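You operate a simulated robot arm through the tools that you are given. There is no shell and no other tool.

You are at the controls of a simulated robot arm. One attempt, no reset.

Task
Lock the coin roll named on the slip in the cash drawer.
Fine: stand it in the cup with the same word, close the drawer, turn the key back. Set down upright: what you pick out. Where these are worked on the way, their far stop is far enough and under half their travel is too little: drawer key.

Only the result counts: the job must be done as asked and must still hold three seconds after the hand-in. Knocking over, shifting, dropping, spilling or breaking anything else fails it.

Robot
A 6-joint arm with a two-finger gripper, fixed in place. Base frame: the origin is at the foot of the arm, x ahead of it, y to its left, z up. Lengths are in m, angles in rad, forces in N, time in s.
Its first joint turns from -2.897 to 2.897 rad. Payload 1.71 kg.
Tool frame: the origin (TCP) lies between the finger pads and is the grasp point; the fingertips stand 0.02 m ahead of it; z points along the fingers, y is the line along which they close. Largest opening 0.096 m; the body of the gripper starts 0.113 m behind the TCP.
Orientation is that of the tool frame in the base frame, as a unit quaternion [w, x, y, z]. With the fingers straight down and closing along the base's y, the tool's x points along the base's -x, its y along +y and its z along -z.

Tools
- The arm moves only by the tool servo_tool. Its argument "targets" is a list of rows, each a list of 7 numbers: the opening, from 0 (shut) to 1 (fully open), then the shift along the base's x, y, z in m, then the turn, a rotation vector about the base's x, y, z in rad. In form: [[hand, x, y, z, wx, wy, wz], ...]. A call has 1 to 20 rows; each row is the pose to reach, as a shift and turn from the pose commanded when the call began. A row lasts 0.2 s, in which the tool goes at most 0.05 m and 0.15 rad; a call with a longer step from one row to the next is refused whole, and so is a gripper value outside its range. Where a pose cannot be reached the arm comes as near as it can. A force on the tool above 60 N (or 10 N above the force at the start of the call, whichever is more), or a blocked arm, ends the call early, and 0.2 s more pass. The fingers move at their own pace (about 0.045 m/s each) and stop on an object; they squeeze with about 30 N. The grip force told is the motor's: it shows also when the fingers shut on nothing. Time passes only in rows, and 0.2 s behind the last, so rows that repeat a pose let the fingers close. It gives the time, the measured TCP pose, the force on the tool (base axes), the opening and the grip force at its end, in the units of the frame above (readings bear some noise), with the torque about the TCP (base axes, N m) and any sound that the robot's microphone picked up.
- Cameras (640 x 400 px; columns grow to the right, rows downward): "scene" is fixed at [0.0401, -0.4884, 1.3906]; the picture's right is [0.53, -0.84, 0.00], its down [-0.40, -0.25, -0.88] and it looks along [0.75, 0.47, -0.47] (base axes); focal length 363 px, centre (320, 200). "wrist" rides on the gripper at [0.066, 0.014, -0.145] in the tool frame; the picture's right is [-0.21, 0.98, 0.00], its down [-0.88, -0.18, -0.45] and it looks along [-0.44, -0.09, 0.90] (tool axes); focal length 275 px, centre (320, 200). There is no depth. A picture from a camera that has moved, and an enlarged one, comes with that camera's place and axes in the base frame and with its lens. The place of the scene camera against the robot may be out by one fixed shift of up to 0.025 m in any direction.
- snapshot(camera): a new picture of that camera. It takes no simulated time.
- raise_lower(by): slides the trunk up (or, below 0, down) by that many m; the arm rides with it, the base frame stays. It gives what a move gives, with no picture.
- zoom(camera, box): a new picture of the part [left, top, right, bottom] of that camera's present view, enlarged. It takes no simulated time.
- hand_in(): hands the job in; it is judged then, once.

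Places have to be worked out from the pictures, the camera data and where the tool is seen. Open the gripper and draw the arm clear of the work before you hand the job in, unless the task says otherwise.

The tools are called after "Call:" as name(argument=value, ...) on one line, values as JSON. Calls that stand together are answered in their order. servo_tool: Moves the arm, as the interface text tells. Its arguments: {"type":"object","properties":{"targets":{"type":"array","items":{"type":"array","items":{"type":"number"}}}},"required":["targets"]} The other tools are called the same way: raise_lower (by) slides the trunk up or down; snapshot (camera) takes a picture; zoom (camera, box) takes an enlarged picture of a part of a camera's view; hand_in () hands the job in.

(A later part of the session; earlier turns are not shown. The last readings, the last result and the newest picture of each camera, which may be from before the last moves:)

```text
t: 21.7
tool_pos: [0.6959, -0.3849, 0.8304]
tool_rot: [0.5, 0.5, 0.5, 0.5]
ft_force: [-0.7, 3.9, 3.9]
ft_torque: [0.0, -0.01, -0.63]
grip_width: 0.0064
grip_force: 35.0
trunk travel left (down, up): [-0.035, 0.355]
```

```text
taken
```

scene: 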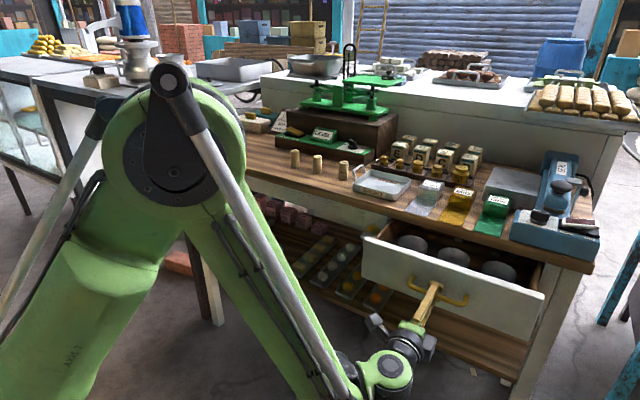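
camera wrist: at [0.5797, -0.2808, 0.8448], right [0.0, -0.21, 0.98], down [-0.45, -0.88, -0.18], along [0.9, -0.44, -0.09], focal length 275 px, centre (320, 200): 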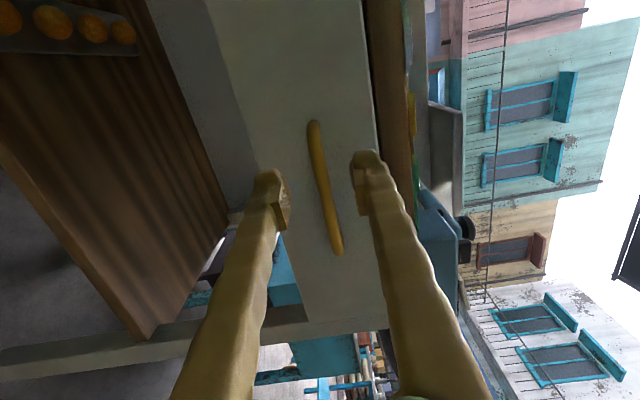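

Forces are low now, the drawer is out about 0.105 m and three cups show. I pull on further.

Call:
servo_tool(targets=[[0, -0.015, 0, 0, 0, 0, 0], [0, -0.03, 0, 0, 0, 0, 0], [0, -0.045, 0, 0, 0, 0, 0]])

Call:
snapshot(camera="scene")

Call:
zoom(camera="scene", box=[350, 220, 550, 345])

```text
t: 22.5
tool_pos: [0.6504, -0.3864, 0.8304]
tool_rot: [0.501, 0.501, 0.498, 0.499]
ft_force: [-0.7, -7.8, 11.3]
ft_torque: [0.01, 0.03, 0.0]
grip_width: 0.0063
grip_force: 34.7
trunk travel left (down, up): [-0.035, 0.355]
```

```text
taken
```

scene: 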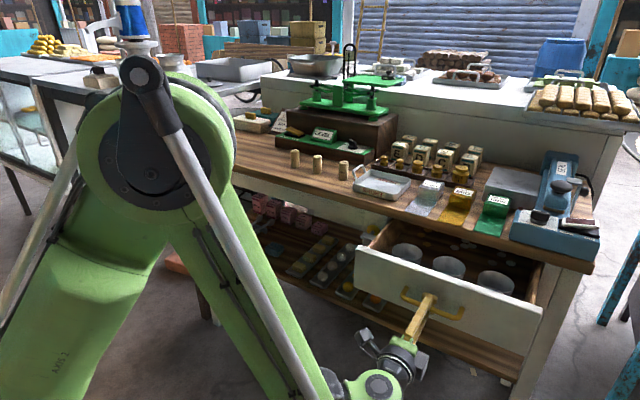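

```text
3.20 times, centred on (450, 282) of scene
camera zoom: at [0.0401, -0.4884, 1.3906], right [0.53, -0.84, 0.0], down [-0.4, -0.25, -0.88], along [0.75, 0.47, -0.47], focal length 1161 px, centre (-96, -64)
```

zoom: 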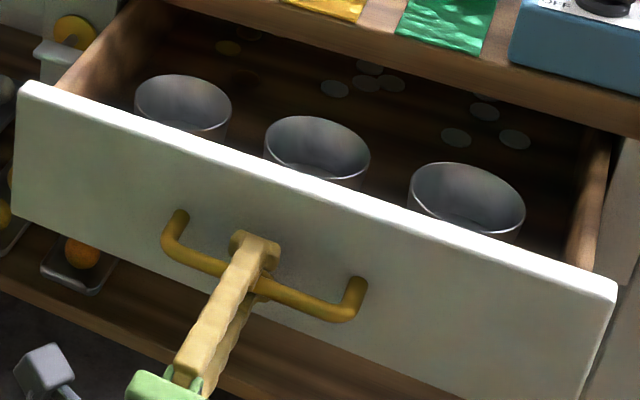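

The three cups sit behind the front panel. I draw the drawer out some more so the cups clear the table edge better.

Call:
servo_tool(targets=[[0, -0.015, -0.0005, 0.0006, 0, 0, 0], [0, -0.03, -0.0005, 0.0006, 0, 0, 0], [0, -0.045, -0.0005, 0.0006, 0, 0, 0]])

Call:
zoom(camera="scene", box=[330, 220, 550, 357])

```text
t: 23.3
tool_pos: [0.6052, -0.3854, 0.8299]
tool_rot: [0.5, 0.499, 0.501, 0.499]
ft_force: [-0.6, 11.9, -5.3]
ft_torque: [0.06, -0.01, -0.24]
grip_width: 0.0063
grip_force: 34.2
trunk travel left (down, up): [-0.035, 0.355]
```

```text
2.91 times, centred on (440, 288) of scene
camera zoom: at [0.0401, -0.4884, 1.3906], right [0.53, -0.84, 0.0], down [-0.4, -0.25, -0.88], along [0.75, 0.47, -0.47], focal length 1056 px, centre (-29, -58)
```

zoom: 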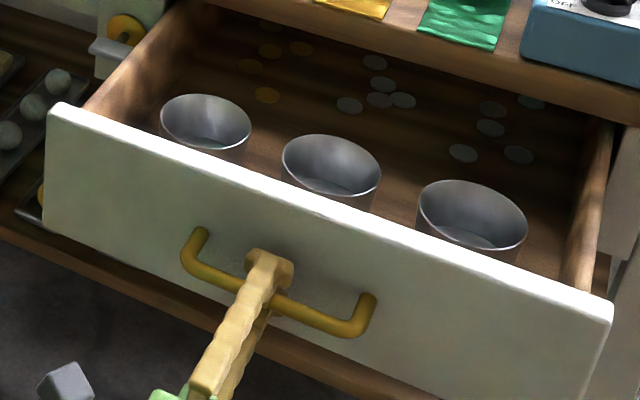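

The drawer is out about 0.196 m, enough for a vertical approach (cups about 8 cm wide, centres near x 0.77). I release the bar and back straight off.

Call:
servo_tool(targets=[[0, 0, 0.0008, -0.0003, 0, 0, 0], [0.4, 0, 0.0008, -0.0003, 0, 0, 0], [0.4, 0, 0.0008, -0.0003, 0, 0, 0], [0.4, 0, 0.0008, -0.0003, 0, 0, 0], [0.4, -0.02, 0.0008, -0.0003, 0, 0, 0], [0.4, -0.045, 0.0008, -0.0003, 0, 0, 0]])

Call:
snapshot(camera="scene")

Call:
snapshot(camera="wrist")

```text
t: 24.7
tool_pos: [0.5604, -0.3888, 0.835]
tool_rot: [0.5, 0.501, 0.5, 0.499]
ft_force: [-0.2, -0.6, 0.2]
ft_torque: [-0.01, -0.02, -0.01]
grip_width: 0.0385
grip_force: 0.0
out of reach, approached as far as the arm can: row 6
trunk travel left (down, up): [-0.035, 0.355]
```

```text
taken
```

scene: 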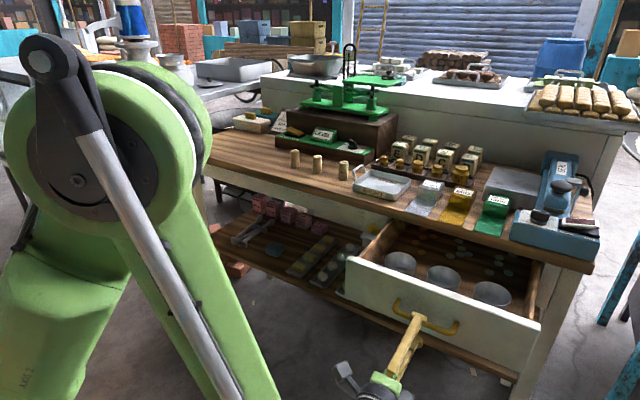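

```text
taken
camera wrist: at [0.4166, -0.3241, 0.8483], right [0.0, -0.21, 0.98], down [-0.45, -0.88, -0.18], along [0.9, -0.44, -0.09], focal length 275 px, centre (320, 200)
```

wrist: 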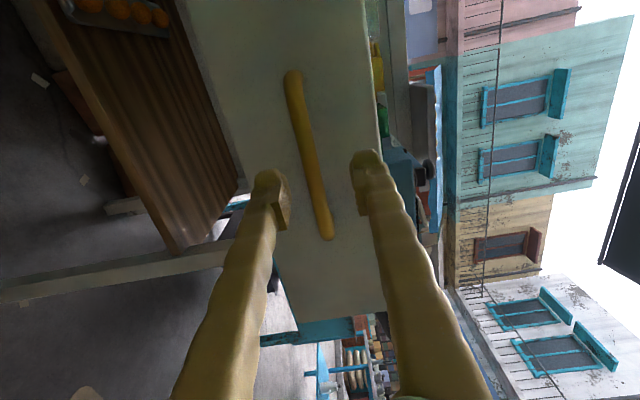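

Released and clear. I raise the trunk back by 0.14 m; the fingertips (x≈0.58) pass in front of bar and panel.

Call:
raise_lower(by=0.14)

```text
t: 26.3
tool_pos: [0.5616, -0.3885, 0.9768]
tool_rot: [0.501, 0.499, 0.501, 0.499]
ft_force: [-0.3, -0.3, 0.6]
ft_torque: [-0.02, -0.03, 0.01]
grip_width: 0.0386
grip_force: 0.1
trunk travel left (down, up): [-0.175, 0.215]
```

Now I undo the roll and pitch the tool downward in one blended turn while rising, ending above the open drawer to read the cups.

Call:
servo_tool(targets=[[0.6, 0, 0, 0.02, -0.0806, 0.0806, 0.0806], [0.6, 0, 0, 0.04, -0.1612, 0.1612, 0.1612], [0.6, 0, 0, 0.06, -0.2418, 0.2418, 0.2418], [0.6, 0, 0, 0.08, -0.3224, 0.3224, 0.3224], [0.6, 0, 0, 0.1, -0.403, 0.403, 0.403], [0.6, 0.01, 0, 0.12, -0.4836, 0.4836, 0.4836], [0.6, 0.02, 0, 0.13, -0.5642, 0.5642, 0.5642], [0.6, 0.03, 0, 0.13, -0.6448, 0.6448, 0.6448]])

Call:
snapshot(camera="scene")

```text
t: 28.1
tool_pos: [0.5936, -0.3908, 1.1042]
tool_rot: [0.27, 0.27, 0.884, 0.27]
ft_force: [0.6, 0.0, 0.4]
ft_torque: [-0.02, -0.01, -0.02]
grip_width: 0.0577
grip_force: 0.2
trunk travel left (down, up): [-0.175, 0.215]
```

```text
taken
```

scene: 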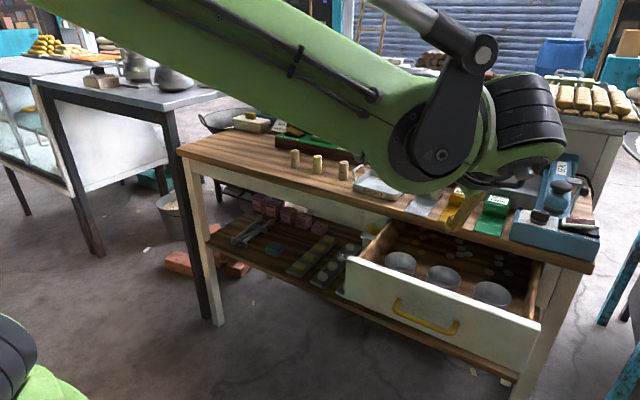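

The swing goes well and is clear of the table. I finish the turn to tool-down and move forward a little over the drawer.

Call:
servo_tool(targets=[[0.6, 0.01, 0, 0, -0.0806, 0.0806, 0.0806], [0.6, 0.02, 0, 0, -0.1612, 0.1612, 0.1612], [0.6, 0.03, 0, 0, -0.2418, 0.2418, 0.2418], [0.6, 0.045, 0, 0, -0.3224, 0.3224, 0.3224], [0.6, 0.06, 0, 0, -0.403, 0.403, 0.403], [0.6, 0.075, 0, 0, -0.4836, 0.4836, 0.4836], [0.6, 0.087, 0, 0, -0.5644, 0.5644, 0.5644], [0.6, 0.087, 0, 0, -0.5644, 0.5644, 0.5644]])

Call:
snapshot(camera="wrist")

Call:
snapshot(camera="scene")

```text
t: 29.9
tool_pos: [0.6783, -0.3901, 1.1057]
tool_rot: [-0.001, -0.001, 1.0, -0.002]
ft_force: [-0.4, -0.8, 0.4]
ft_torque: [-0.03, 0.05, 0.01]
grip_width: 0.0577
grip_force: 0.1
trunk travel left (down, up): [-0.175, 0.215]
```

```text
taken
camera wrist: at [0.6127, -0.3759, 1.2499], right [0.2, 0.98, 0.0], down [0.88, -0.18, 0.44], along [0.43, -0.09, -0.9], focal length 275 px, centre (320, 200)
```

wrist: 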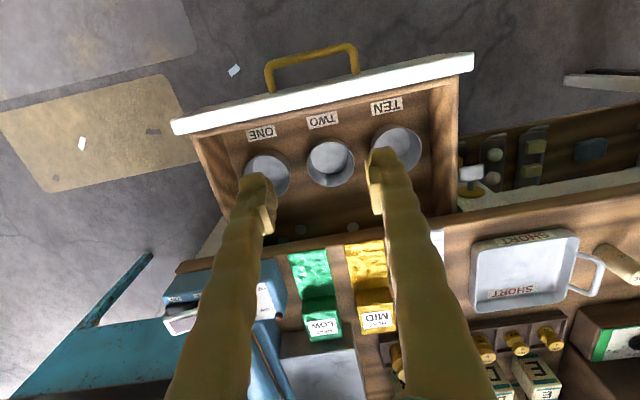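

```text
taken
```

scene: 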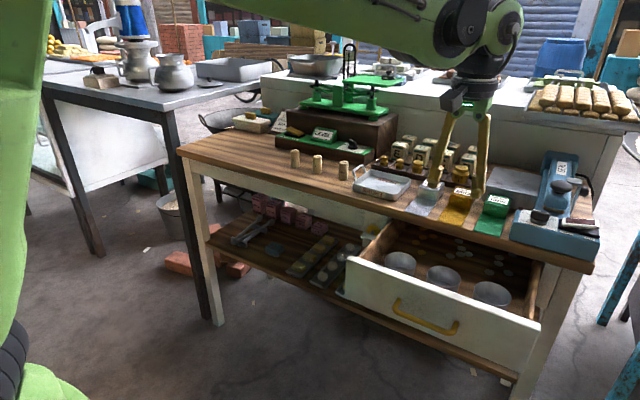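

The labels read ONE, TWO, TEN; the middle cup is TWO. I zoom to confirm and to measure the cup.

Call:
zoom(camera="wrist", box=[230, 80, 450, 217])

Call:
zoom(camera="wrist", box=[290, 100, 370, 200])

```text
2.91 times, centred on (340, 148) of wrist
camera zoom: at [0.6127, -0.3759, 1.2499], right [0.2, 0.98, 0.0], down [0.88, -0.18, 0.44], along [0.43, -0.09, -0.9], focal length 801 px, centre (262, 350)
```

zoom: 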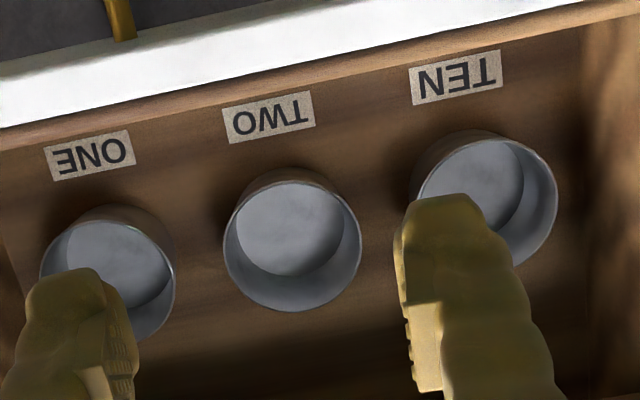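

```text
4.00 times, centred on (330, 150) of wrist
camera zoom: at [0.6127, -0.3759, 1.2499], right [0.2, 0.98, 0.0], down [0.88, -0.18, 0.44], along [0.43, -0.09, -0.9], focal length 1101 px, centre (280, 400)
```

zoom: 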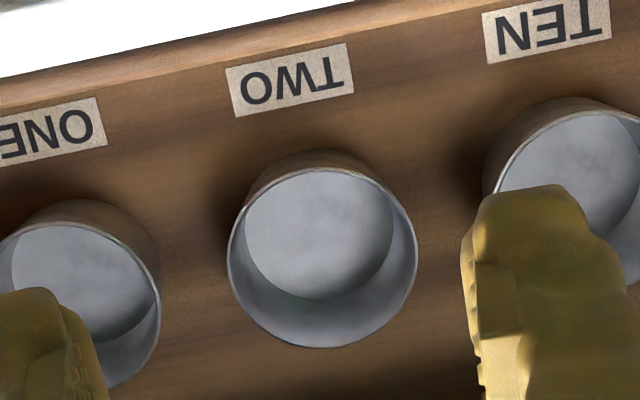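

Cup TWO (middle) has its rim centre at about (0.756, -0.388, 0.836), 7.5 cm wide. Now I travel at z≈1.10 to a viewpoint short of the TWO roll.

Call:
servo_tool(targets=[[0.6, 0.01, 0.045, 0, 0, 0, 0], [0.6, 0.02, 0.09, 0, 0, 0, 0], [0.6, 0.03, 0.135, 0, 0, 0, 0], [0.6, 0.04, 0.18, 0, 0, 0, 0], [0.6, 0.05, 0.225, 0, 0, 0, 0], [0.6, 0.06, 0.27, 0, 0, 0, 0], [0.6, 0.08, 0.315, 0, 0, 0, 0], [0.6, 0.1, 0.36, 0, 0, 0, 0], [0.6, 0.12, 0.4, 0, 0, 0, 0], [0.6, 0.14, 0.435, 0, 0, 0, 0], [0.6, 0.16, 0.466, 0, 0, 0, 0], [0.6, 0.16, 0.466, 0, 0, 0, 0]])

Call:
snapshot(camera="wrist")

Call:
snapshot(camera="scene")

```text
t: 32.5
tool_pos: [0.8364, 0.0763, 1.1045]
tool_rot: [-0.001, 0.0, 1.0, -0.001]
ft_force: [0.1, 0.5, -1.0]
ft_torque: [-0.03, 0.01, -0.01]
grip_width: 0.0576
grip_force: 0.1
trunk travel left (down, up): [-0.175, 0.215]
```

```text
taken
camera wrist: at [0.771, 0.0908, 1.2483], right [0.21, 0.98, 0.0], down [0.88, -0.18, 0.44], along [0.43, -0.09, -0.9], focal length 275 px, centre (320, 200)
```

wrist: 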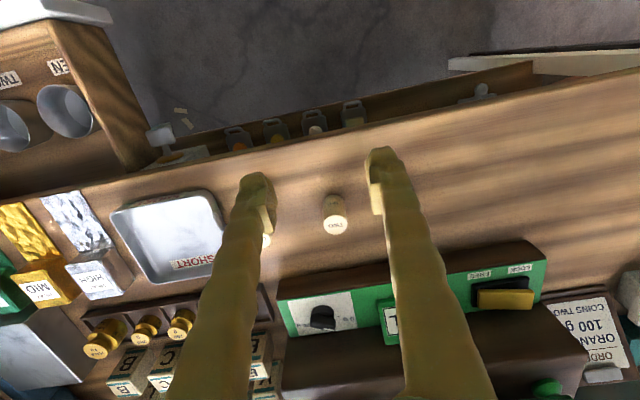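

```text
taken
```

scene: 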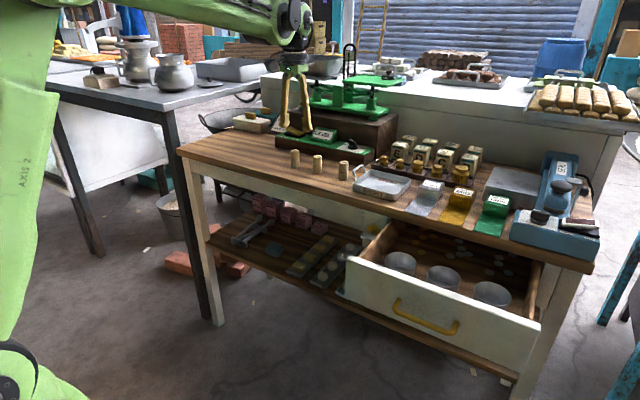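

The TWO roll is in view between the fingers. I zoom to get its label and top centre precisely, and recheck the slip.

Call:
zoom(camera="wrist", box=[290, 170, 386, 230])

Call:
zoom(camera="wrist", box=[530, 280, 640, 390])

Call:
zoom(camera="wrist", box=[230, 180, 550, 380])

```text
6.67 times, centred on (338, 200) of wrist
camera zoom: at [0.771, 0.0908, 1.2483], right [0.21, 0.98, 0.0], down [0.88, -0.18, 0.44], along [0.43, -0.09, -0.9], focal length 1835 px, centre (200, 200)
```

zoom: 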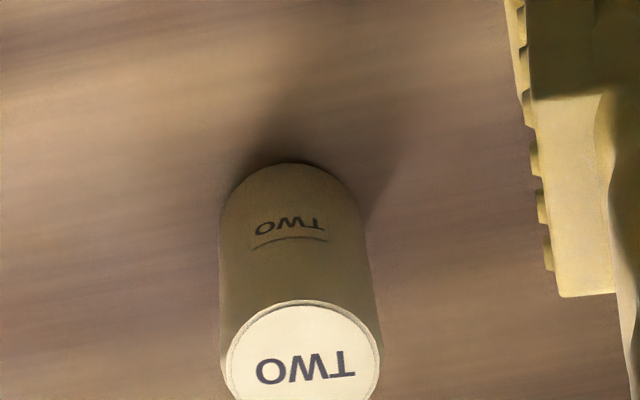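

```text
3.64 times, centred on (585, 335) of wrist
camera zoom: at [0.771, 0.0908, 1.2483], right [0.21, 0.98, 0.0], down [0.88, -0.18, 0.44], along [0.43, -0.09, -0.9], focal length 1001 px, centre (-644, -291)
```

zoom: 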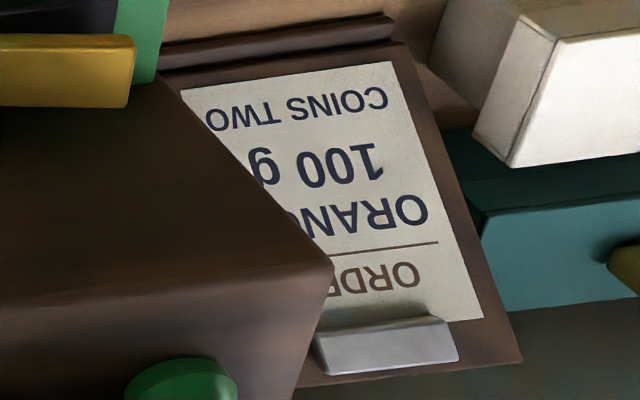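

```text
2.00 times, centred on (390, 280) of wrist
camera zoom: at [0.771, 0.0908, 1.2483], right [0.21, 0.98, 0.0], down [0.88, -0.18, 0.44], along [0.43, -0.09, -0.9], focal length 551 px, centre (180, 40)
```

zoom: 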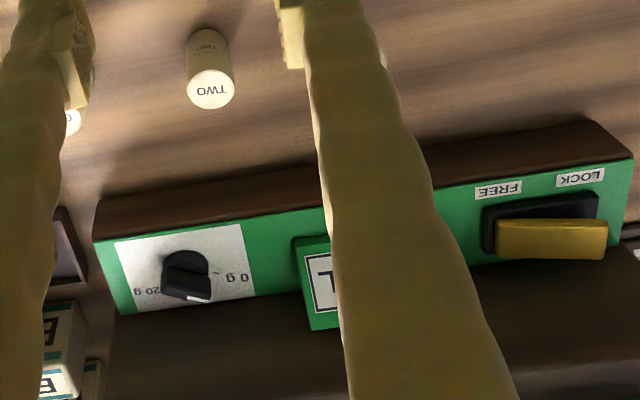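

Slip confirmed (COINS TWO), roll confirmed. Its centre works out at (0.9405, 0.0742), base z≈0.92, top z≈0.974, diameter ≈0.027. I move over it and descend to z≈1.01 for a final check.

Call:
servo_tool(targets=[[0.6, 0.035, -0.001, 0, 0, 0, 0], [0.6, 0.07, -0.002, 0, 0, 0, 0], [0.6, 0.104, -0.002, 0, 0, 0, 0], [0.6, 0.104, -0.002, -0.04, 0, 0, 0], [0.6, 0.104, -0.002, -0.075, 0, 0, 0], [0.6, 0.104, -0.002, -0.09, 0, 0, 0], [0.6, 0.104, -0.002, -0.09, 0, 0, 0]])

Call:
snapshot(camera="wrist")

Call:
zoom(camera="scene", box=[260, 90, 400, 190])

```text
t: 34.1
tool_pos: [0.9441, 0.0743, 1.0168]
tool_rot: [0.0, 0.001, 1.0, -0.001]
ft_force: [-0.2, -0.3, -0.4]
ft_torque: [-0.01, 0.02, 0.01]
grip_width: 0.0577
grip_force: 0.1
trunk travel left (down, up): [-0.175, 0.215]
```

```text
taken
camera wrist: at [0.8778, 0.0868, 1.16], right [0.21, 0.98, 0.0], down [0.88, -0.18, 0.44], along [0.43, -0.09, -0.9], focal length 275 px, centre (320, 200)
```

wrist: 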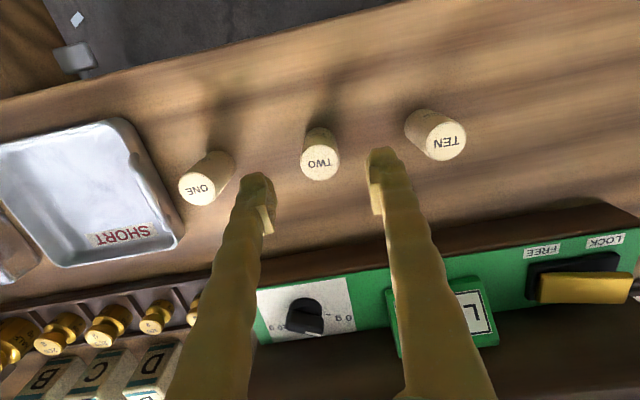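

```text
4.00 times, centred on (330, 140) of scene
camera zoom: at [0.0401, -0.4884, 1.3906], right [0.53, -0.84, 0.0], down [-0.4, -0.25, -0.88], along [0.75, 0.47, -0.47], focal length 1451 px, centre (280, 440)
```

zoom: 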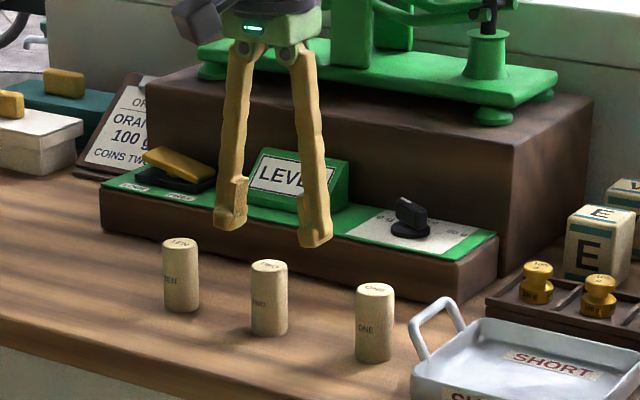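

I zoom to check the roll's top against the tool axis.

Call:
zoom(camera="wrist", box=[272, 120, 368, 180])

```text
6.67 times, centred on (320, 150) of wrist
camera zoom: at [0.8778, 0.0868, 1.16], right [0.21, 0.98, 0.0], down [0.88, -0.18, 0.44], along [0.43, -0.09, -0.9], focal length 1835 px, centre (320, 533)
```

zoom: 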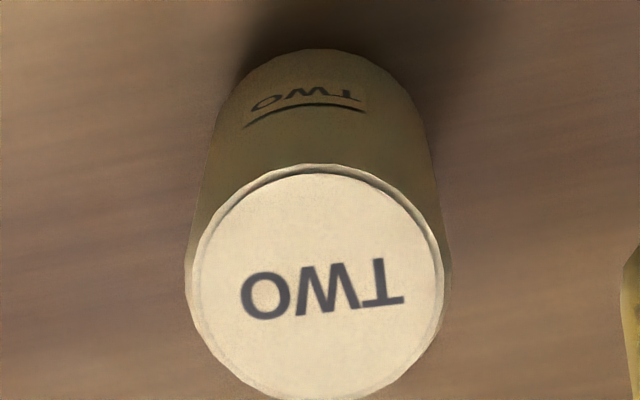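

The roll is at (0.9408, 0.0746), about 3 mm nearer than the tool axis. I correct, descend so the pads take the upper two thirds, and close.

Call:
servo_tool(targets=[[0.6, -0.0033, 0.0003, 0, 0, 0, 0], [0.6, -0.0033, 0.0003, -0.03, 0, 0, 0], [0.6, -0.0033, 0.0003, -0.05, 0, 0, 0], [0.6, -0.0033, 0.0003, -0.0605, 0, 0, 0], [0.6, -0.0033, 0.0003, -0.0605, 0, 0, 0]])

Call:
snapshot(camera="wrist")

Call:
zoom(camera="scene", box=[260, 90, 400, 190])

```text
t: 35.3
tool_pos: [0.9397, 0.0737, 0.9551]
tool_rot: [0.0, 0.0, 1.0, -0.001]
ft_force: [-1.2, 0.2, -0.6]
ft_torque: [-0.02, 0.04, 0.01]
grip_width: 0.0576
grip_force: 0.1
trunk travel left (down, up): [-0.175, 0.215]
```

```text
taken
camera wrist: at [0.8737, 0.0875, 1.0983], right [0.21, 0.98, 0.0], down [0.88, -0.18, 0.44], along [0.43, -0.09, -0.9], focal length 275 px, centre (320, 200)
```

wrist: 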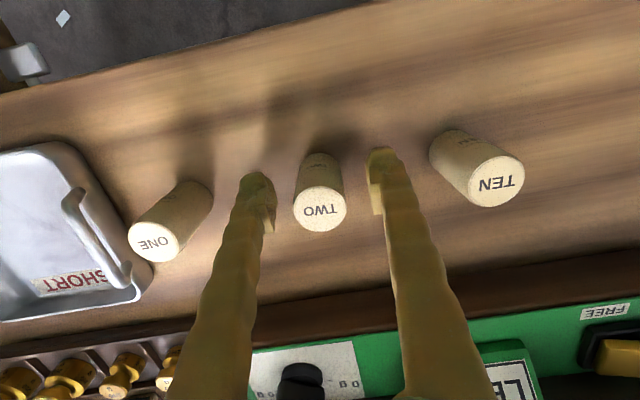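

```text
4.00 times, centred on (330, 140) of scene
camera zoom: at [0.0401, -0.4884, 1.3906], right [0.53, -0.84, 0.0], down [-0.4, -0.25, -0.88], along [0.75, 0.47, -0.47], focal length 1451 px, centre (280, 440)
```

zoom: 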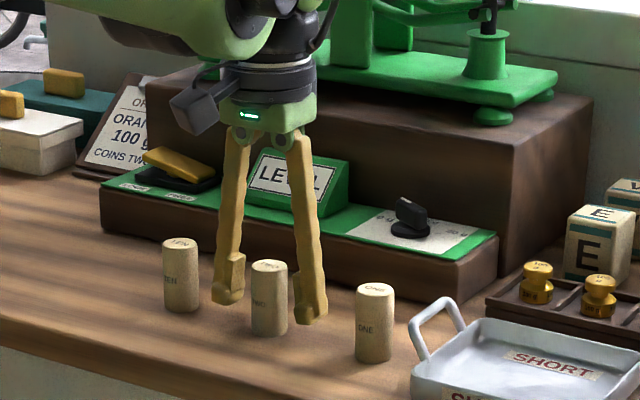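

The roll stands between the fingers, centred. I close on it.

Call:
servo_tool(targets=[[0.3, 0, 0, 0, 0, 0, 0], [0.2, 0, 0, 0, 0, 0, 0], [0, 0, 0, 0, 0, 0, 0], [0, 0, 0, 0, 0, 0, 0], [0, 0, 0, 0, 0, 0, 0]])

Call:
zoom(camera="wrist", box=[224, 120, 416, 240])

```text
t: 36.5
tool_pos: [0.9387, 0.0733, 0.9551]
tool_rot: [0.001, 0.0, 1.0, -0.001]
ft_force: [0.6, -0.6, -0.3]
ft_torque: [-0.01, 0.01, -0.05]
grip_width: 0.0278
grip_force: 30.2
trunk travel left (down, up): [-0.175, 0.215]
```

```text
3.33 times, centred on (320, 180) of wrist
camera zoom: at [0.8737, 0.0875, 1.0985], right [0.21, 0.98, 0.0], down [0.88, -0.18, 0.44], along [0.43, -0.09, -0.9], focal length 918 px, centre (320, 267)
```

zoom: 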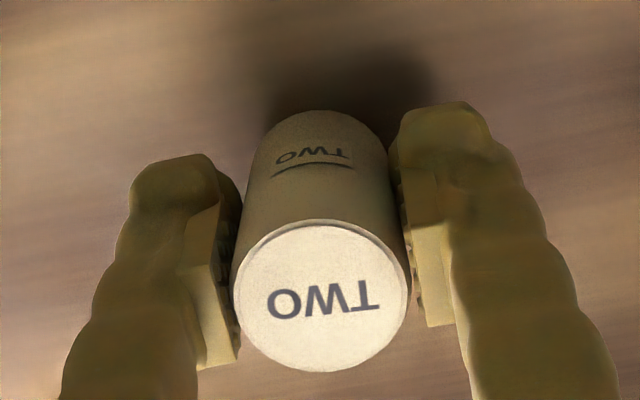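

Gripped at 27.8 mm with 30 N. I lift straight up 0.125 m and check that it comes along.

Call:
servo_tool(targets=[[0, 0, 0, 0.01, 0, 0, 0], [0, 0, 0, 0.03, 0, 0, 0], [0, 0, 0, 0.06, 0, 0, 0], [0, 0, 0, 0.095, 0, 0, 0], [0, 0, 0, 0.125, 0, 0, 0], [0, 0, 0, 0.125, 0, 0, 0]])

Call:
snapshot(camera="wrist")

Call:
snapshot(camera="scene")

```text
t: 37.9
tool_pos: [0.9405, 0.0729, 1.0806]
tool_rot: [0.0, 0.0, 1.0, 0.0]
ft_force: [-0.7, 0.0, 0.1]
ft_torque: [-0.03, -0.01, 0.05]
grip_width: 0.0
grip_force: 29.6
trunk travel left (down, up): [-0.175, 0.215]
```

```text
taken
camera wrist: at [0.8747, 0.0868, 1.2238], right [0.21, 0.98, 0.0], down [0.88, -0.18, 0.44], along [0.43, -0.09, -0.9], focal length 275 px, centre (320, 200)
```

wrist: 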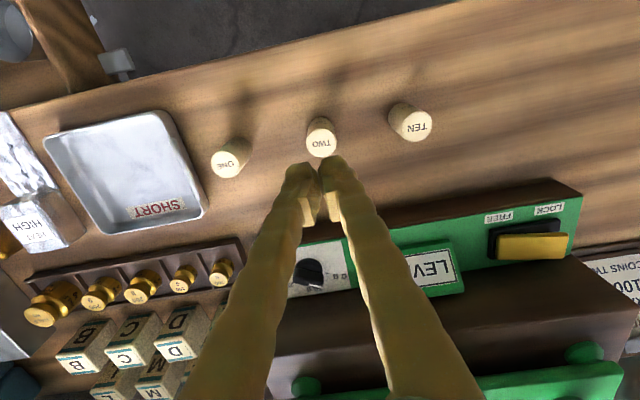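

```text
taken
```

scene: 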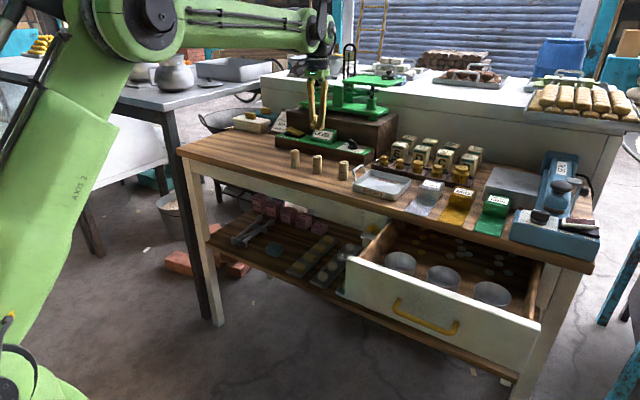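

The fingers came up empty: the roll slipped out and still stands on the table. I look closely at whether it moved or tilted.

Call:
zoom(camera="wrist", box=[200, 90, 440, 240])

Call:
zoom(camera="scene", box=[270, 110, 390, 190])

Call:
zoom(camera="wrist", box=[296, 110, 344, 170])

```text
2.67 times, centred on (320, 165) of wrist
camera zoom: at [0.8747, 0.0868, 1.2238], right [0.21, 0.98, 0.0], down [0.88, -0.18, 0.44], along [0.43, -0.09, -0.9], focal length 734 px, centre (320, 293)
```

zoom: 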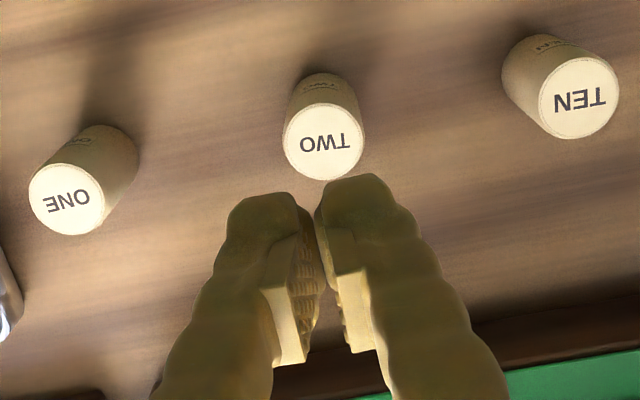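

```text
5.00 times, centred on (330, 150) of scene
camera zoom: at [0.0401, -0.4884, 1.3906], right [0.53, -0.84, 0.0], down [-0.4, -0.25, -0.88], along [0.75, 0.47, -0.47], focal length 1814 px, centre (270, 450)
```

zoom: 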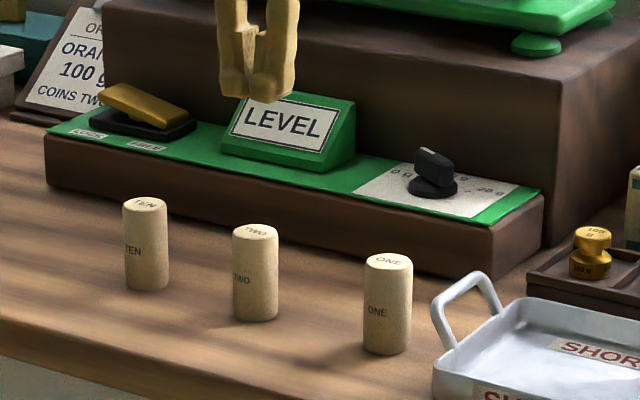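

```text
6.67 times, centred on (320, 140) of wrist
camera zoom: at [0.8747, 0.0868, 1.2238], right [0.21, 0.98, 0.0], down [0.88, -0.18, 0.44], along [0.43, -0.09, -0.9], focal length 1835 px, centre (320, 600)
```

zoom: 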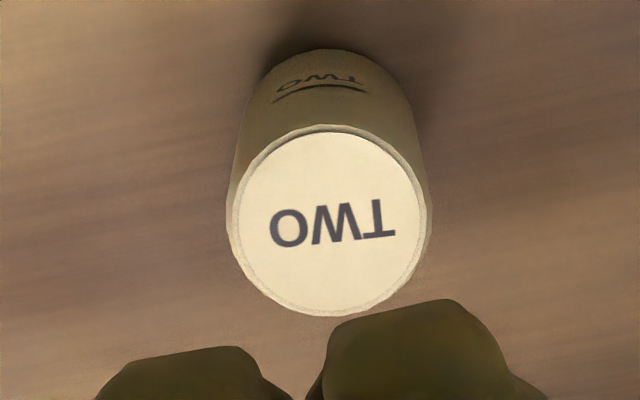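

The roll is still upright at (0.940, 0.075), not displaced. I'll regrip it about 6 mm lower, hold longer, and lift slowly while checking the readings.

Call:
servo_tool(targets=[[0.6, 0, 0.0012, 0, 0, 0, 0], [0.6, 0, 0.0012, 0, 0, 0, 0], [0.6, 0, 0.0012, 0, 0, 0, 0], [0.6, 0, 0.0012, -0.04, 0, 0, 0], [0.6, 0, 0.0012, -0.08, 0, 0, 0], [0.6, 0, 0.0012, -0.11, 0, 0, 0], [0.6, 0, 0.0012, -0.132, 0, 0, 0], [0.6, 0, 0.0012, -0.132, 0, 0, 0]])

Call:
zoom(camera="wrist", box=[224, 130, 416, 250])

```text
t: 39.7
tool_pos: [0.9391, 0.0769, 0.948]
tool_rot: [0.001, 0.002, 1.0, -0.001]
ft_force: [-0.3, 0.9, 0.1]
ft_torque: [0.04, 0.0, 0.02]
grip_width: 0.0575
grip_force: 0.1
trunk travel left (down, up): [-0.175, 0.215]
```

```text
3.33 times, centred on (320, 190) of wrist
camera zoom: at [0.8733, 0.091, 1.0922], right [0.21, 0.98, 0.0], down [0.88, -0.18, 0.44], along [0.43, -0.09, -0.9], focal length 918 px, centre (320, 233)
```

zoom: 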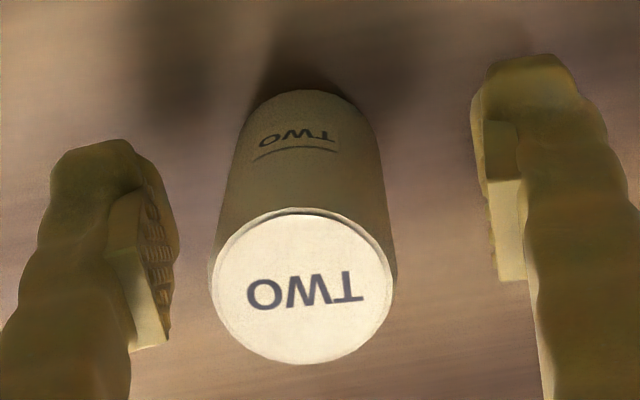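

The roll sits about 2 mm to the -y side of centre; I shift, then close and hold.

Call:
servo_tool(targets=[[0.6, 0.001, -0.002, 0, 0, 0, 0], [0.3, 0.001, -0.002, 0, 0, 0, 0], [0.0, 0.001, -0.002, 0, 0, 0, 0], [0, 0.001, -0.002, 0, 0, 0, 0], [0, 0.001, -0.002, 0, 0, 0, 0], [0, 0.001, -0.002, 0, 0, 0, 0], [0, 0.001, -0.002, 0, 0, 0, 0]])

Call:
zoom(camera="wrist", box=[224, 130, 416, 250])

Call:
zoom(camera="scene", box=[270, 110, 390, 190])

```text
t: 41.3
tool_pos: [0.9396, 0.0752, 0.9482]
tool_rot: [0.0, 0.0, 1.0, -0.001]
ft_force: [-1.0, 0.1, -0.5]
ft_torque: [0.0, 0.0, 0.03]
grip_width: 0.0275
grip_force: 30.2
trunk travel left (down, up): [-0.175, 0.215]
```

```text
3.33 times, centred on (320, 190) of wrist
camera zoom: at [0.8744, 0.0884, 1.0918], right [0.21, 0.98, 0.0], down [0.88, -0.18, 0.44], along [0.43, -0.09, -0.9], focal length 918 px, centre (320, 233)
```

zoom: 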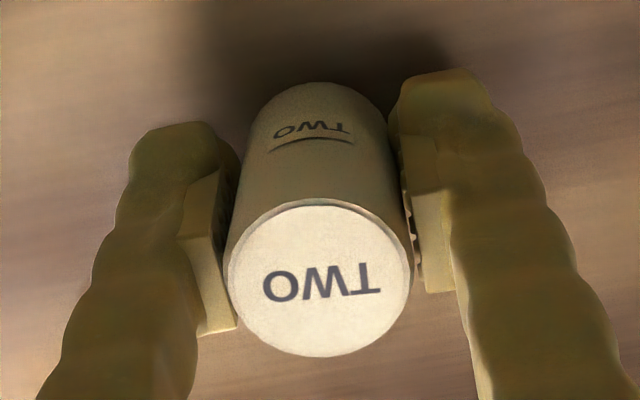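

```text
5.00 times, centred on (330, 150) of scene
camera zoom: at [0.0401, -0.4884, 1.3906], right [0.53, -0.84, 0.0], down [-0.4, -0.25, -0.88], along [0.75, 0.47, -0.47], focal length 1814 px, centre (270, 450)
```

zoom: 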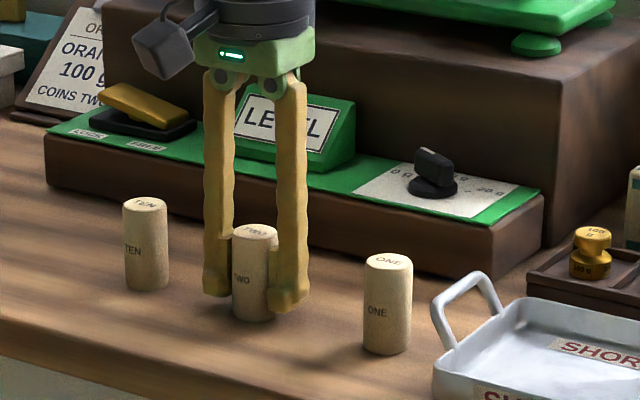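

Gripped again, 27.5 mm and 30 N. I lift only 4 mm first to read the load and width.

Call:
servo_tool(targets=[[0, 0, 0, 0.001, 0, 0, 0], [0, 0, 0, 0.002, 0, 0, 0], [0, 0, 0, 0.003, 0, 0, 0], [0, 0, 0, 0.004, 0, 0, 0]])

Call:
zoom(camera="wrist", box=[224, 130, 416, 250])

```text
t: 42.3
tool_pos: [0.9408, 0.0733, 0.9529]
tool_rot: [-0.001, 0.0, 1.0, -0.001]
ft_force: [0.0, -0.4, -0.8]
ft_torque: [-0.04, 0.02, 0.01]
grip_width: 0.0278
grip_force: 30.2
trunk travel left (down, up): [-0.175, 0.215]
```

```text
3.33 times, centred on (320, 190) of wrist
camera zoom: at [0.875, 0.0875, 1.0952], right [0.21, 0.98, 0.0], down [0.88, -0.18, 0.44], along [0.43, -0.09, -0.9], focal length 918 px, centre (320, 233)
```

zoom: 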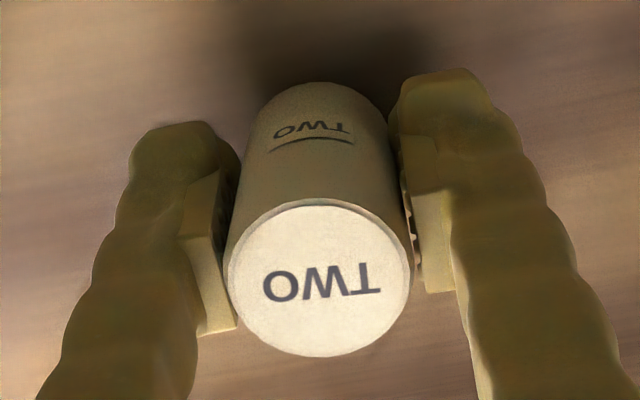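

The roll moves with the gripper this time. I keep lifting gently to 0.03 m and check.

Call:
servo_tool(targets=[[0, 0, 0, 0.004, 0, 0, 0], [0, 0, 0, 0.009, 0, 0, 0], [0, 0, 0, 0.014, 0, 0, 0], [0, 0, 0, 0.02, 0, 0, 0], [0, 0, 0, 0.026, 0, 0, 0]])

Call:
zoom(camera="wrist", box=[224, 130, 416, 250])

Call:
zoom(camera="scene", box=[270, 110, 390, 190])

```text
t: 43.5
tool_pos: [0.9401, 0.0731, 0.9786]
tool_rot: [-0.001, 0.0, 1.0, 0.0]
ft_force: [0.0, -1.1, -1.3]
ft_torque: [0.0, 0.0, 0.01]
grip_width: 0.0274
grip_force: 29.5
trunk travel left (down, up): [-0.175, 0.215]
```

```text
3.33 times, centred on (320, 190) of wrist
camera zoom: at [0.8748, 0.0867, 1.1221], right [0.21, 0.98, 0.0], down [0.88, -0.18, 0.44], along [0.43, -0.09, -0.9], focal length 918 px, centre (320, 233)
```

zoom: 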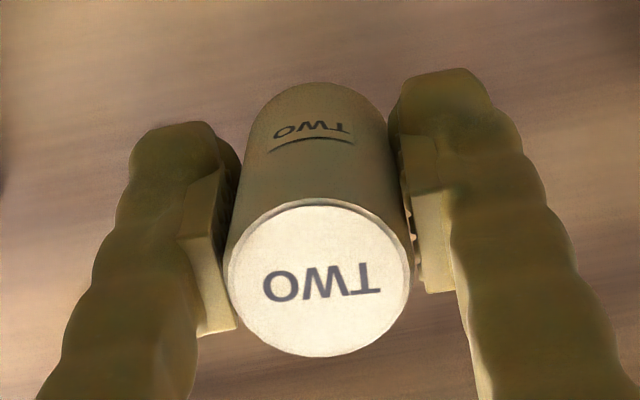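

```text
5.00 times, centred on (330, 150) of scene
camera zoom: at [0.0401, -0.4884, 1.3906], right [0.53, -0.84, 0.0], down [-0.4, -0.25, -0.88], along [0.75, 0.47, -0.47], focal length 1814 px, centre (270, 450)
```

zoom: 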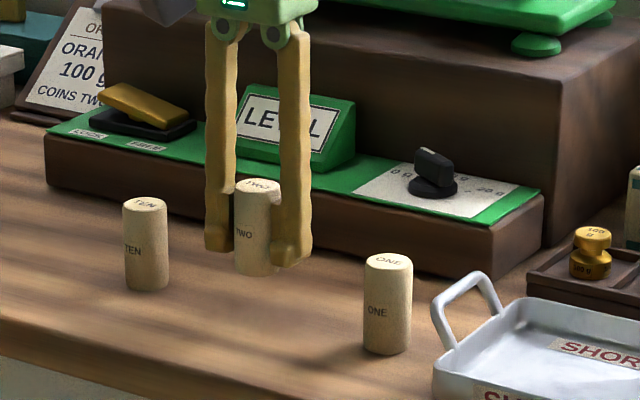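

It's held (about 1.3 N). I carry on up gently to about z 1.07.

Call:
servo_tool(targets=[[0, 0, 0, 0.008, 0, 0, 0], [0, 0, 0, 0.02, 0, 0, 0], [0, 0, 0, 0.034, 0, 0, 0], [0, 0, 0, 0.05, 0, 0, 0], [0, 0, 0, 0.066, 0, 0, 0], [0, 0, 0, 0.08, 0, 0, 0], [0, 0, 0, 0.09, 0, 0, 0], [0, 0, 0, 0.095, 0, 0, 0]])

Call:
zoom(camera="wrist", box=[224, 130, 416, 250])

```text
t: 45.3
tool_pos: [0.9433, 0.0735, 1.0719]
tool_rot: [0.0, 0.0, 1.0, -0.001]
ft_force: [-0.3, 0.8, -1.2]
ft_torque: [-0.01, -0.03, -0.04]
grip_width: 0.0275
grip_force: 30.2
trunk travel left (down, up): [-0.175, 0.215]
```

```text
3.33 times, centred on (320, 190) of wrist
camera zoom: at [0.8765, 0.0878, 1.2159], right [0.21, 0.98, 0.0], down [0.88, -0.18, 0.44], along [0.43, -0.09, -0.9], focal length 918 px, centre (320, 233)
```

zoom: 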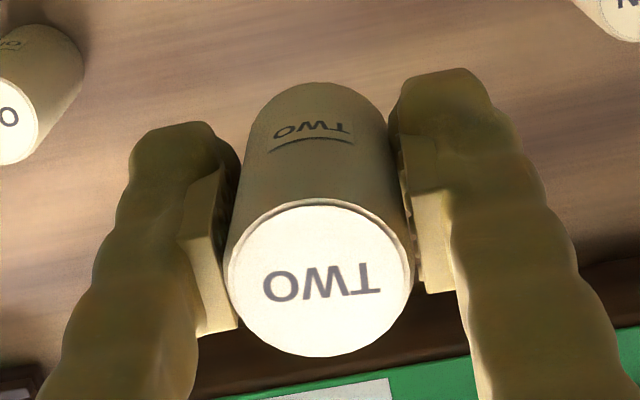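

No slip. I carry it smoothly at this height over to above the TWO cup at (0.756, -0.388).

Call:
servo_tool(targets=[[0, -0.0037, -0.0092, 0, 0, 0, 0], [0, -0.0112, -0.0277, 0, 0, 0, 0], [0, -0.0205, -0.0508, 0, 0, 0, 0], [0, -0.0316, -0.0785, 0, 0, 0, 0], [0, -0.0428, -0.1061, 0, 0, 0, 0], [0, -0.0539, -0.1338, 0, 0, 0, 0], [0, -0.0651, -0.1615, 0, 0, 0, 0], [0, -0.0763, -0.1892, 0, 0, 0, 0], [0, -0.0874, -0.2169, 0, 0, 0, 0], [0, -0.0986, -0.2446, 0, 0, 0, 0], [0, -0.1097, -0.2723, 0, 0, 0, 0], [0, -0.1209, -0.3, 0, 0, 0, 0], [0, -0.1321, -0.3277, 0, 0, 0, 0], [0, -0.1432, -0.3554, 0, 0, 0, 0], [0, -0.1544, -0.383, 0, 0, 0, 0], [0, -0.1655, -0.4107, 0, 0, 0, 0], [0, -0.1748, -0.4338, 0, 0, 0, 0], [0, -0.1823, -0.4523, 0, 0, 0, 0], [0, -0.186, -0.4615, 0, 0, 0, 0], [0, -0.186, -0.4615, 0, 0, 0, 0]])

Call:
snapshot(camera="wrist")

Call:
snapshot(camera="scene")

```text
t: 49.5
tool_pos: [0.7528, -0.3868, 1.0734]
tool_rot: [0.0, -0.001, 1.0, -0.001]
ft_force: [-0.1, 0.3, -0.4]
ft_torque: [0.01, 0.01, -0.01]
grip_width: 0.0275
grip_force: 29.8
trunk travel left (down, up): [-0.175, 0.215]
```

```text
taken
camera wrist: at [0.6876, -0.3739, 1.2163], right [0.21, 0.98, 0.0], down [0.88, -0.18, 0.44], along [0.43, -0.09, -0.9], focal length 275 px, centre (320, 200)
```

wrist: 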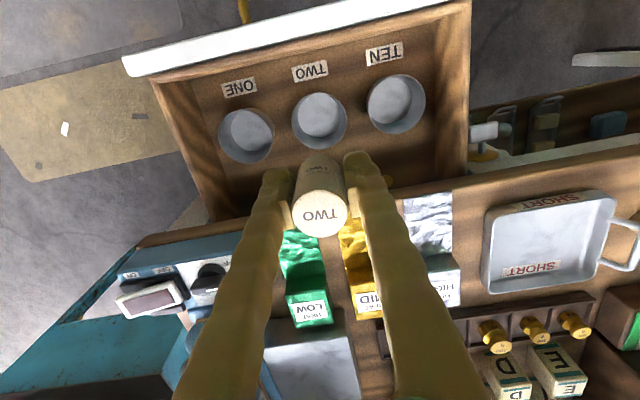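

```text
taken
```

scene: 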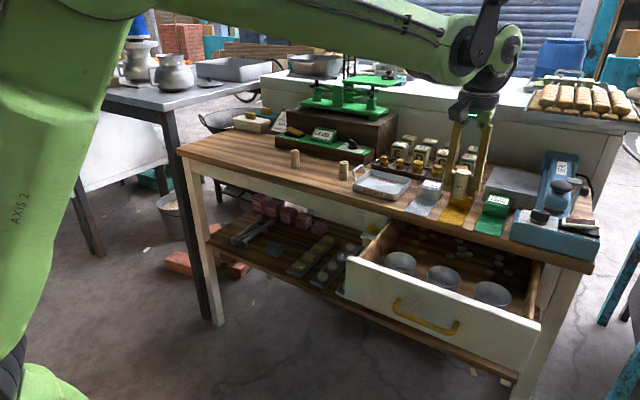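

Roll still held. I zoom on the TWO cup to compare it with the tool axis.

Call:
zoom(camera="wrist", box=[272, 60, 384, 150])

```text
4.44 times, centred on (328, 105) of wrist
camera zoom: at [0.6876, -0.3739, 1.2163], right [0.21, 0.98, 0.0], down [0.88, -0.18, 0.44], along [0.43, -0.09, -0.9], focal length 1224 px, centre (284, 622)
```

zoom: 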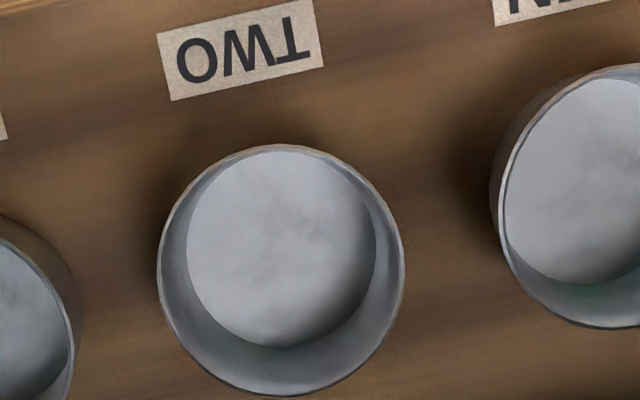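

The cup's rim is at (0.7566, -0.3887, 0.837) with floor near z 0.80 and 6.3 cm wide. I correct by (+4, -2) mm and lower the roll until its base is a couple of cm above the floor.

Call:
servo_tool(targets=[[0, 0.0019, -0.001, -0.005, 0, 0, 0], [0, 0.0038, -0.0019, -0.02, 0, 0, 0], [0, 0.0038, -0.0019, -0.045, 0, 0, 0], [0, 0.0038, -0.0019, -0.075, 0, 0, 0], [0, 0.0038, -0.0019, -0.105, 0, 0, 0], [0, 0.0038, -0.0019, -0.135, 0, 0, 0], [0, 0.0038, -0.0019, -0.16, 0, 0, 0], [0, 0.0038, -0.0019, -0.18, 0, 0, 0], [0, 0.0038, -0.0019, -0.19, 0, 0, 0], [0, 0.0038, -0.0019, -0.19, 0, 0, 0]])

Call:
snapshot(camera="wrist")

Call:
zoom(camera="scene", box=[340, 170, 560, 307])

```text
t: 51.7
tool_pos: [0.7583, -0.3897, 0.8822]
tool_rot: [0.0, 0.001, 1.0, 0.0]
ft_force: [0.4, 0.3, -1.0]
ft_torque: [0.0, 0.01, -0.01]
grip_width: 0.0276
grip_force: 29.5
trunk travel left (down, up): [-0.175, 0.215]
```

```text
taken
camera wrist: at [0.6922, -0.3756, 1.0265], right [0.21, 0.98, 0.0], down [0.88, -0.18, 0.44], along [0.43, -0.09, -0.9], focal length 275 px, centre (320, 200)
```

wrist: 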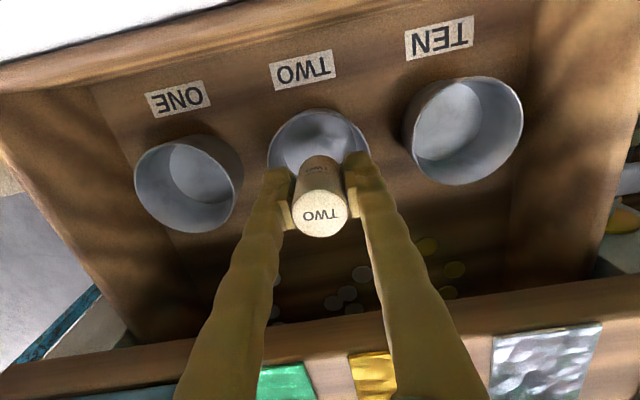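

```text
2.91 times, centred on (450, 238) of scene
camera zoom: at [0.0401, -0.4884, 1.3906], right [0.53, -0.84, 0.0], down [-0.4, -0.25, -0.88], along [0.75, 0.47, -0.47], focal length 1056 px, centre (-58, 88)
```

zoom: 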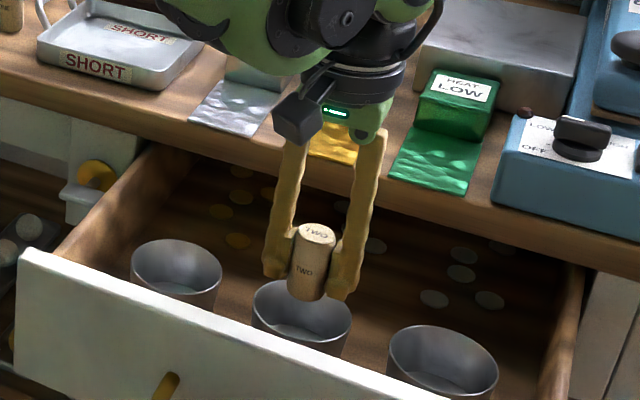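

Roll base is just above the rim. I zoom to verify lateral alignment before going in.

Call:
zoom(camera="wrist", box=[240, 90, 400, 190])

```text
4.00 times, centred on (320, 140) of wrist
camera zoom: at [0.6922, -0.3756, 1.0265], right [0.21, 0.98, 0.0], down [0.88, -0.18, 0.44], along [0.43, -0.09, -0.9], focal length 1101 px, centre (320, 440)
```

zoom: 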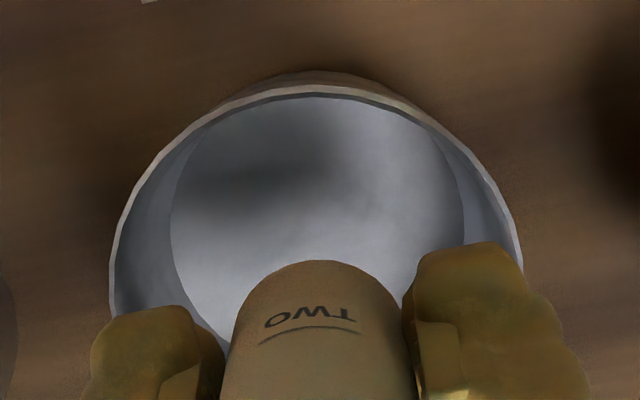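

Alignment is within a millimetre. I lower further to about 1 cm above the expected floor.

Call:
servo_tool(targets=[[0, 0, -0.0006, -0.012, 0, 0, 0], [0, 0, -0.0006, -0.025, 0, 0, 0], [0, 0, -0.0006, -0.035, 0, 0, 0], [0, 0, -0.0006, -0.042, 0, 0, 0], [0, 0, -0.0006, -0.042, 0, 0, 0]])

Call:
zoom(camera="wrist", box=[220, 100, 420, 225])

Call:
zoom(camera="scene", box=[380, 210, 500, 310])

```text
t: 52.9
tool_pos: [0.7586, -0.3909, 0.8414]
tool_rot: [0.001, 0.0, 1.0, -0.001]
ft_force: [0.1, 0.0, -0.9]
ft_torque: [-0.01, -0.05, -0.01]
grip_width: 0.0278
grip_force: 30.4
trunk travel left (down, up): [-0.175, 0.215]
```

```text
3.20 times, centred on (320, 162) of wrist
camera zoom: at [0.6923, -0.3767, 0.9852], right [0.21, 0.98, 0.0], down [0.88, -0.18, 0.44], along [0.43, -0.09, -0.9], focal length 881 px, centre (320, 320)
```

zoom: 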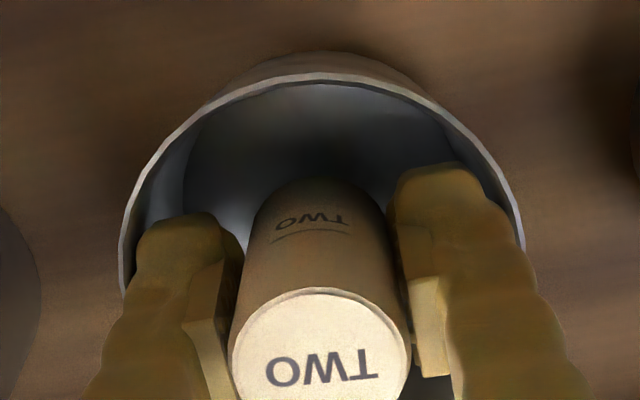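

```text
4.00 times, centred on (440, 260) of scene
camera zoom: at [0.0401, -0.4884, 1.3906], right [0.53, -0.84, 0.0], down [-0.4, -0.25, -0.88], along [0.75, 0.47, -0.47], focal length 1451 px, centre (-160, -40)
```

zoom: 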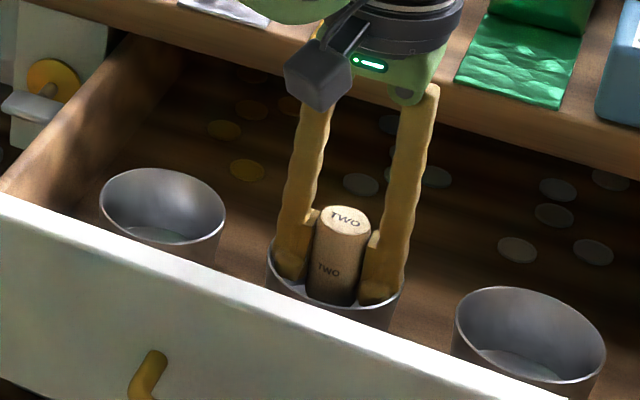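

Inside the cup, nothing touched yet. I lower in 2 mm steps, watching for floor contact.

Call:
servo_tool(targets=[[0, 0, 0, -0.002, 0, 0, 0], [0, 0, 0, -0.004, 0, 0, 0], [0, 0, 0, -0.006, 0, 0, 0], [0, 0, 0, -0.008, 0, 0, 0]])

```text
t: 53.9
tool_pos: [0.7584, -0.3907, 0.8328]
tool_rot: [0.0, 0.0, 1.0, 0.0]
ft_force: [1.0, -0.5, -0.9]
ft_torque: [0.02, 0.0, 0.01]
grip_width: 0.0273
grip_force: 30.5
trunk travel left (down, up): [-0.175, 0.215]
```

No contact yet at TCP z 0.833 (roll base about 0.805). I continue in small steps.

Call:
servo_tool(targets=[[0, 0, 0, -0.0015, 0, 0, 0], [0, 0, 0, -0.003, 0, 0, 0], [0, 0, 0, -0.0045, 0, 0, 0]])

```text
t: 54.7
tool_pos: [0.7605, -0.3904, 0.8299]
tool_rot: [0.001, -0.001, 1.0, -0.001]
ft_force: [0.1, 0.2, -1.3]
ft_torque: [0.02, -0.03, 0.01]
grip_width: 0.0275
grip_force: 30.4
trunk travel left (down, up): [-0.175, 0.215]
```

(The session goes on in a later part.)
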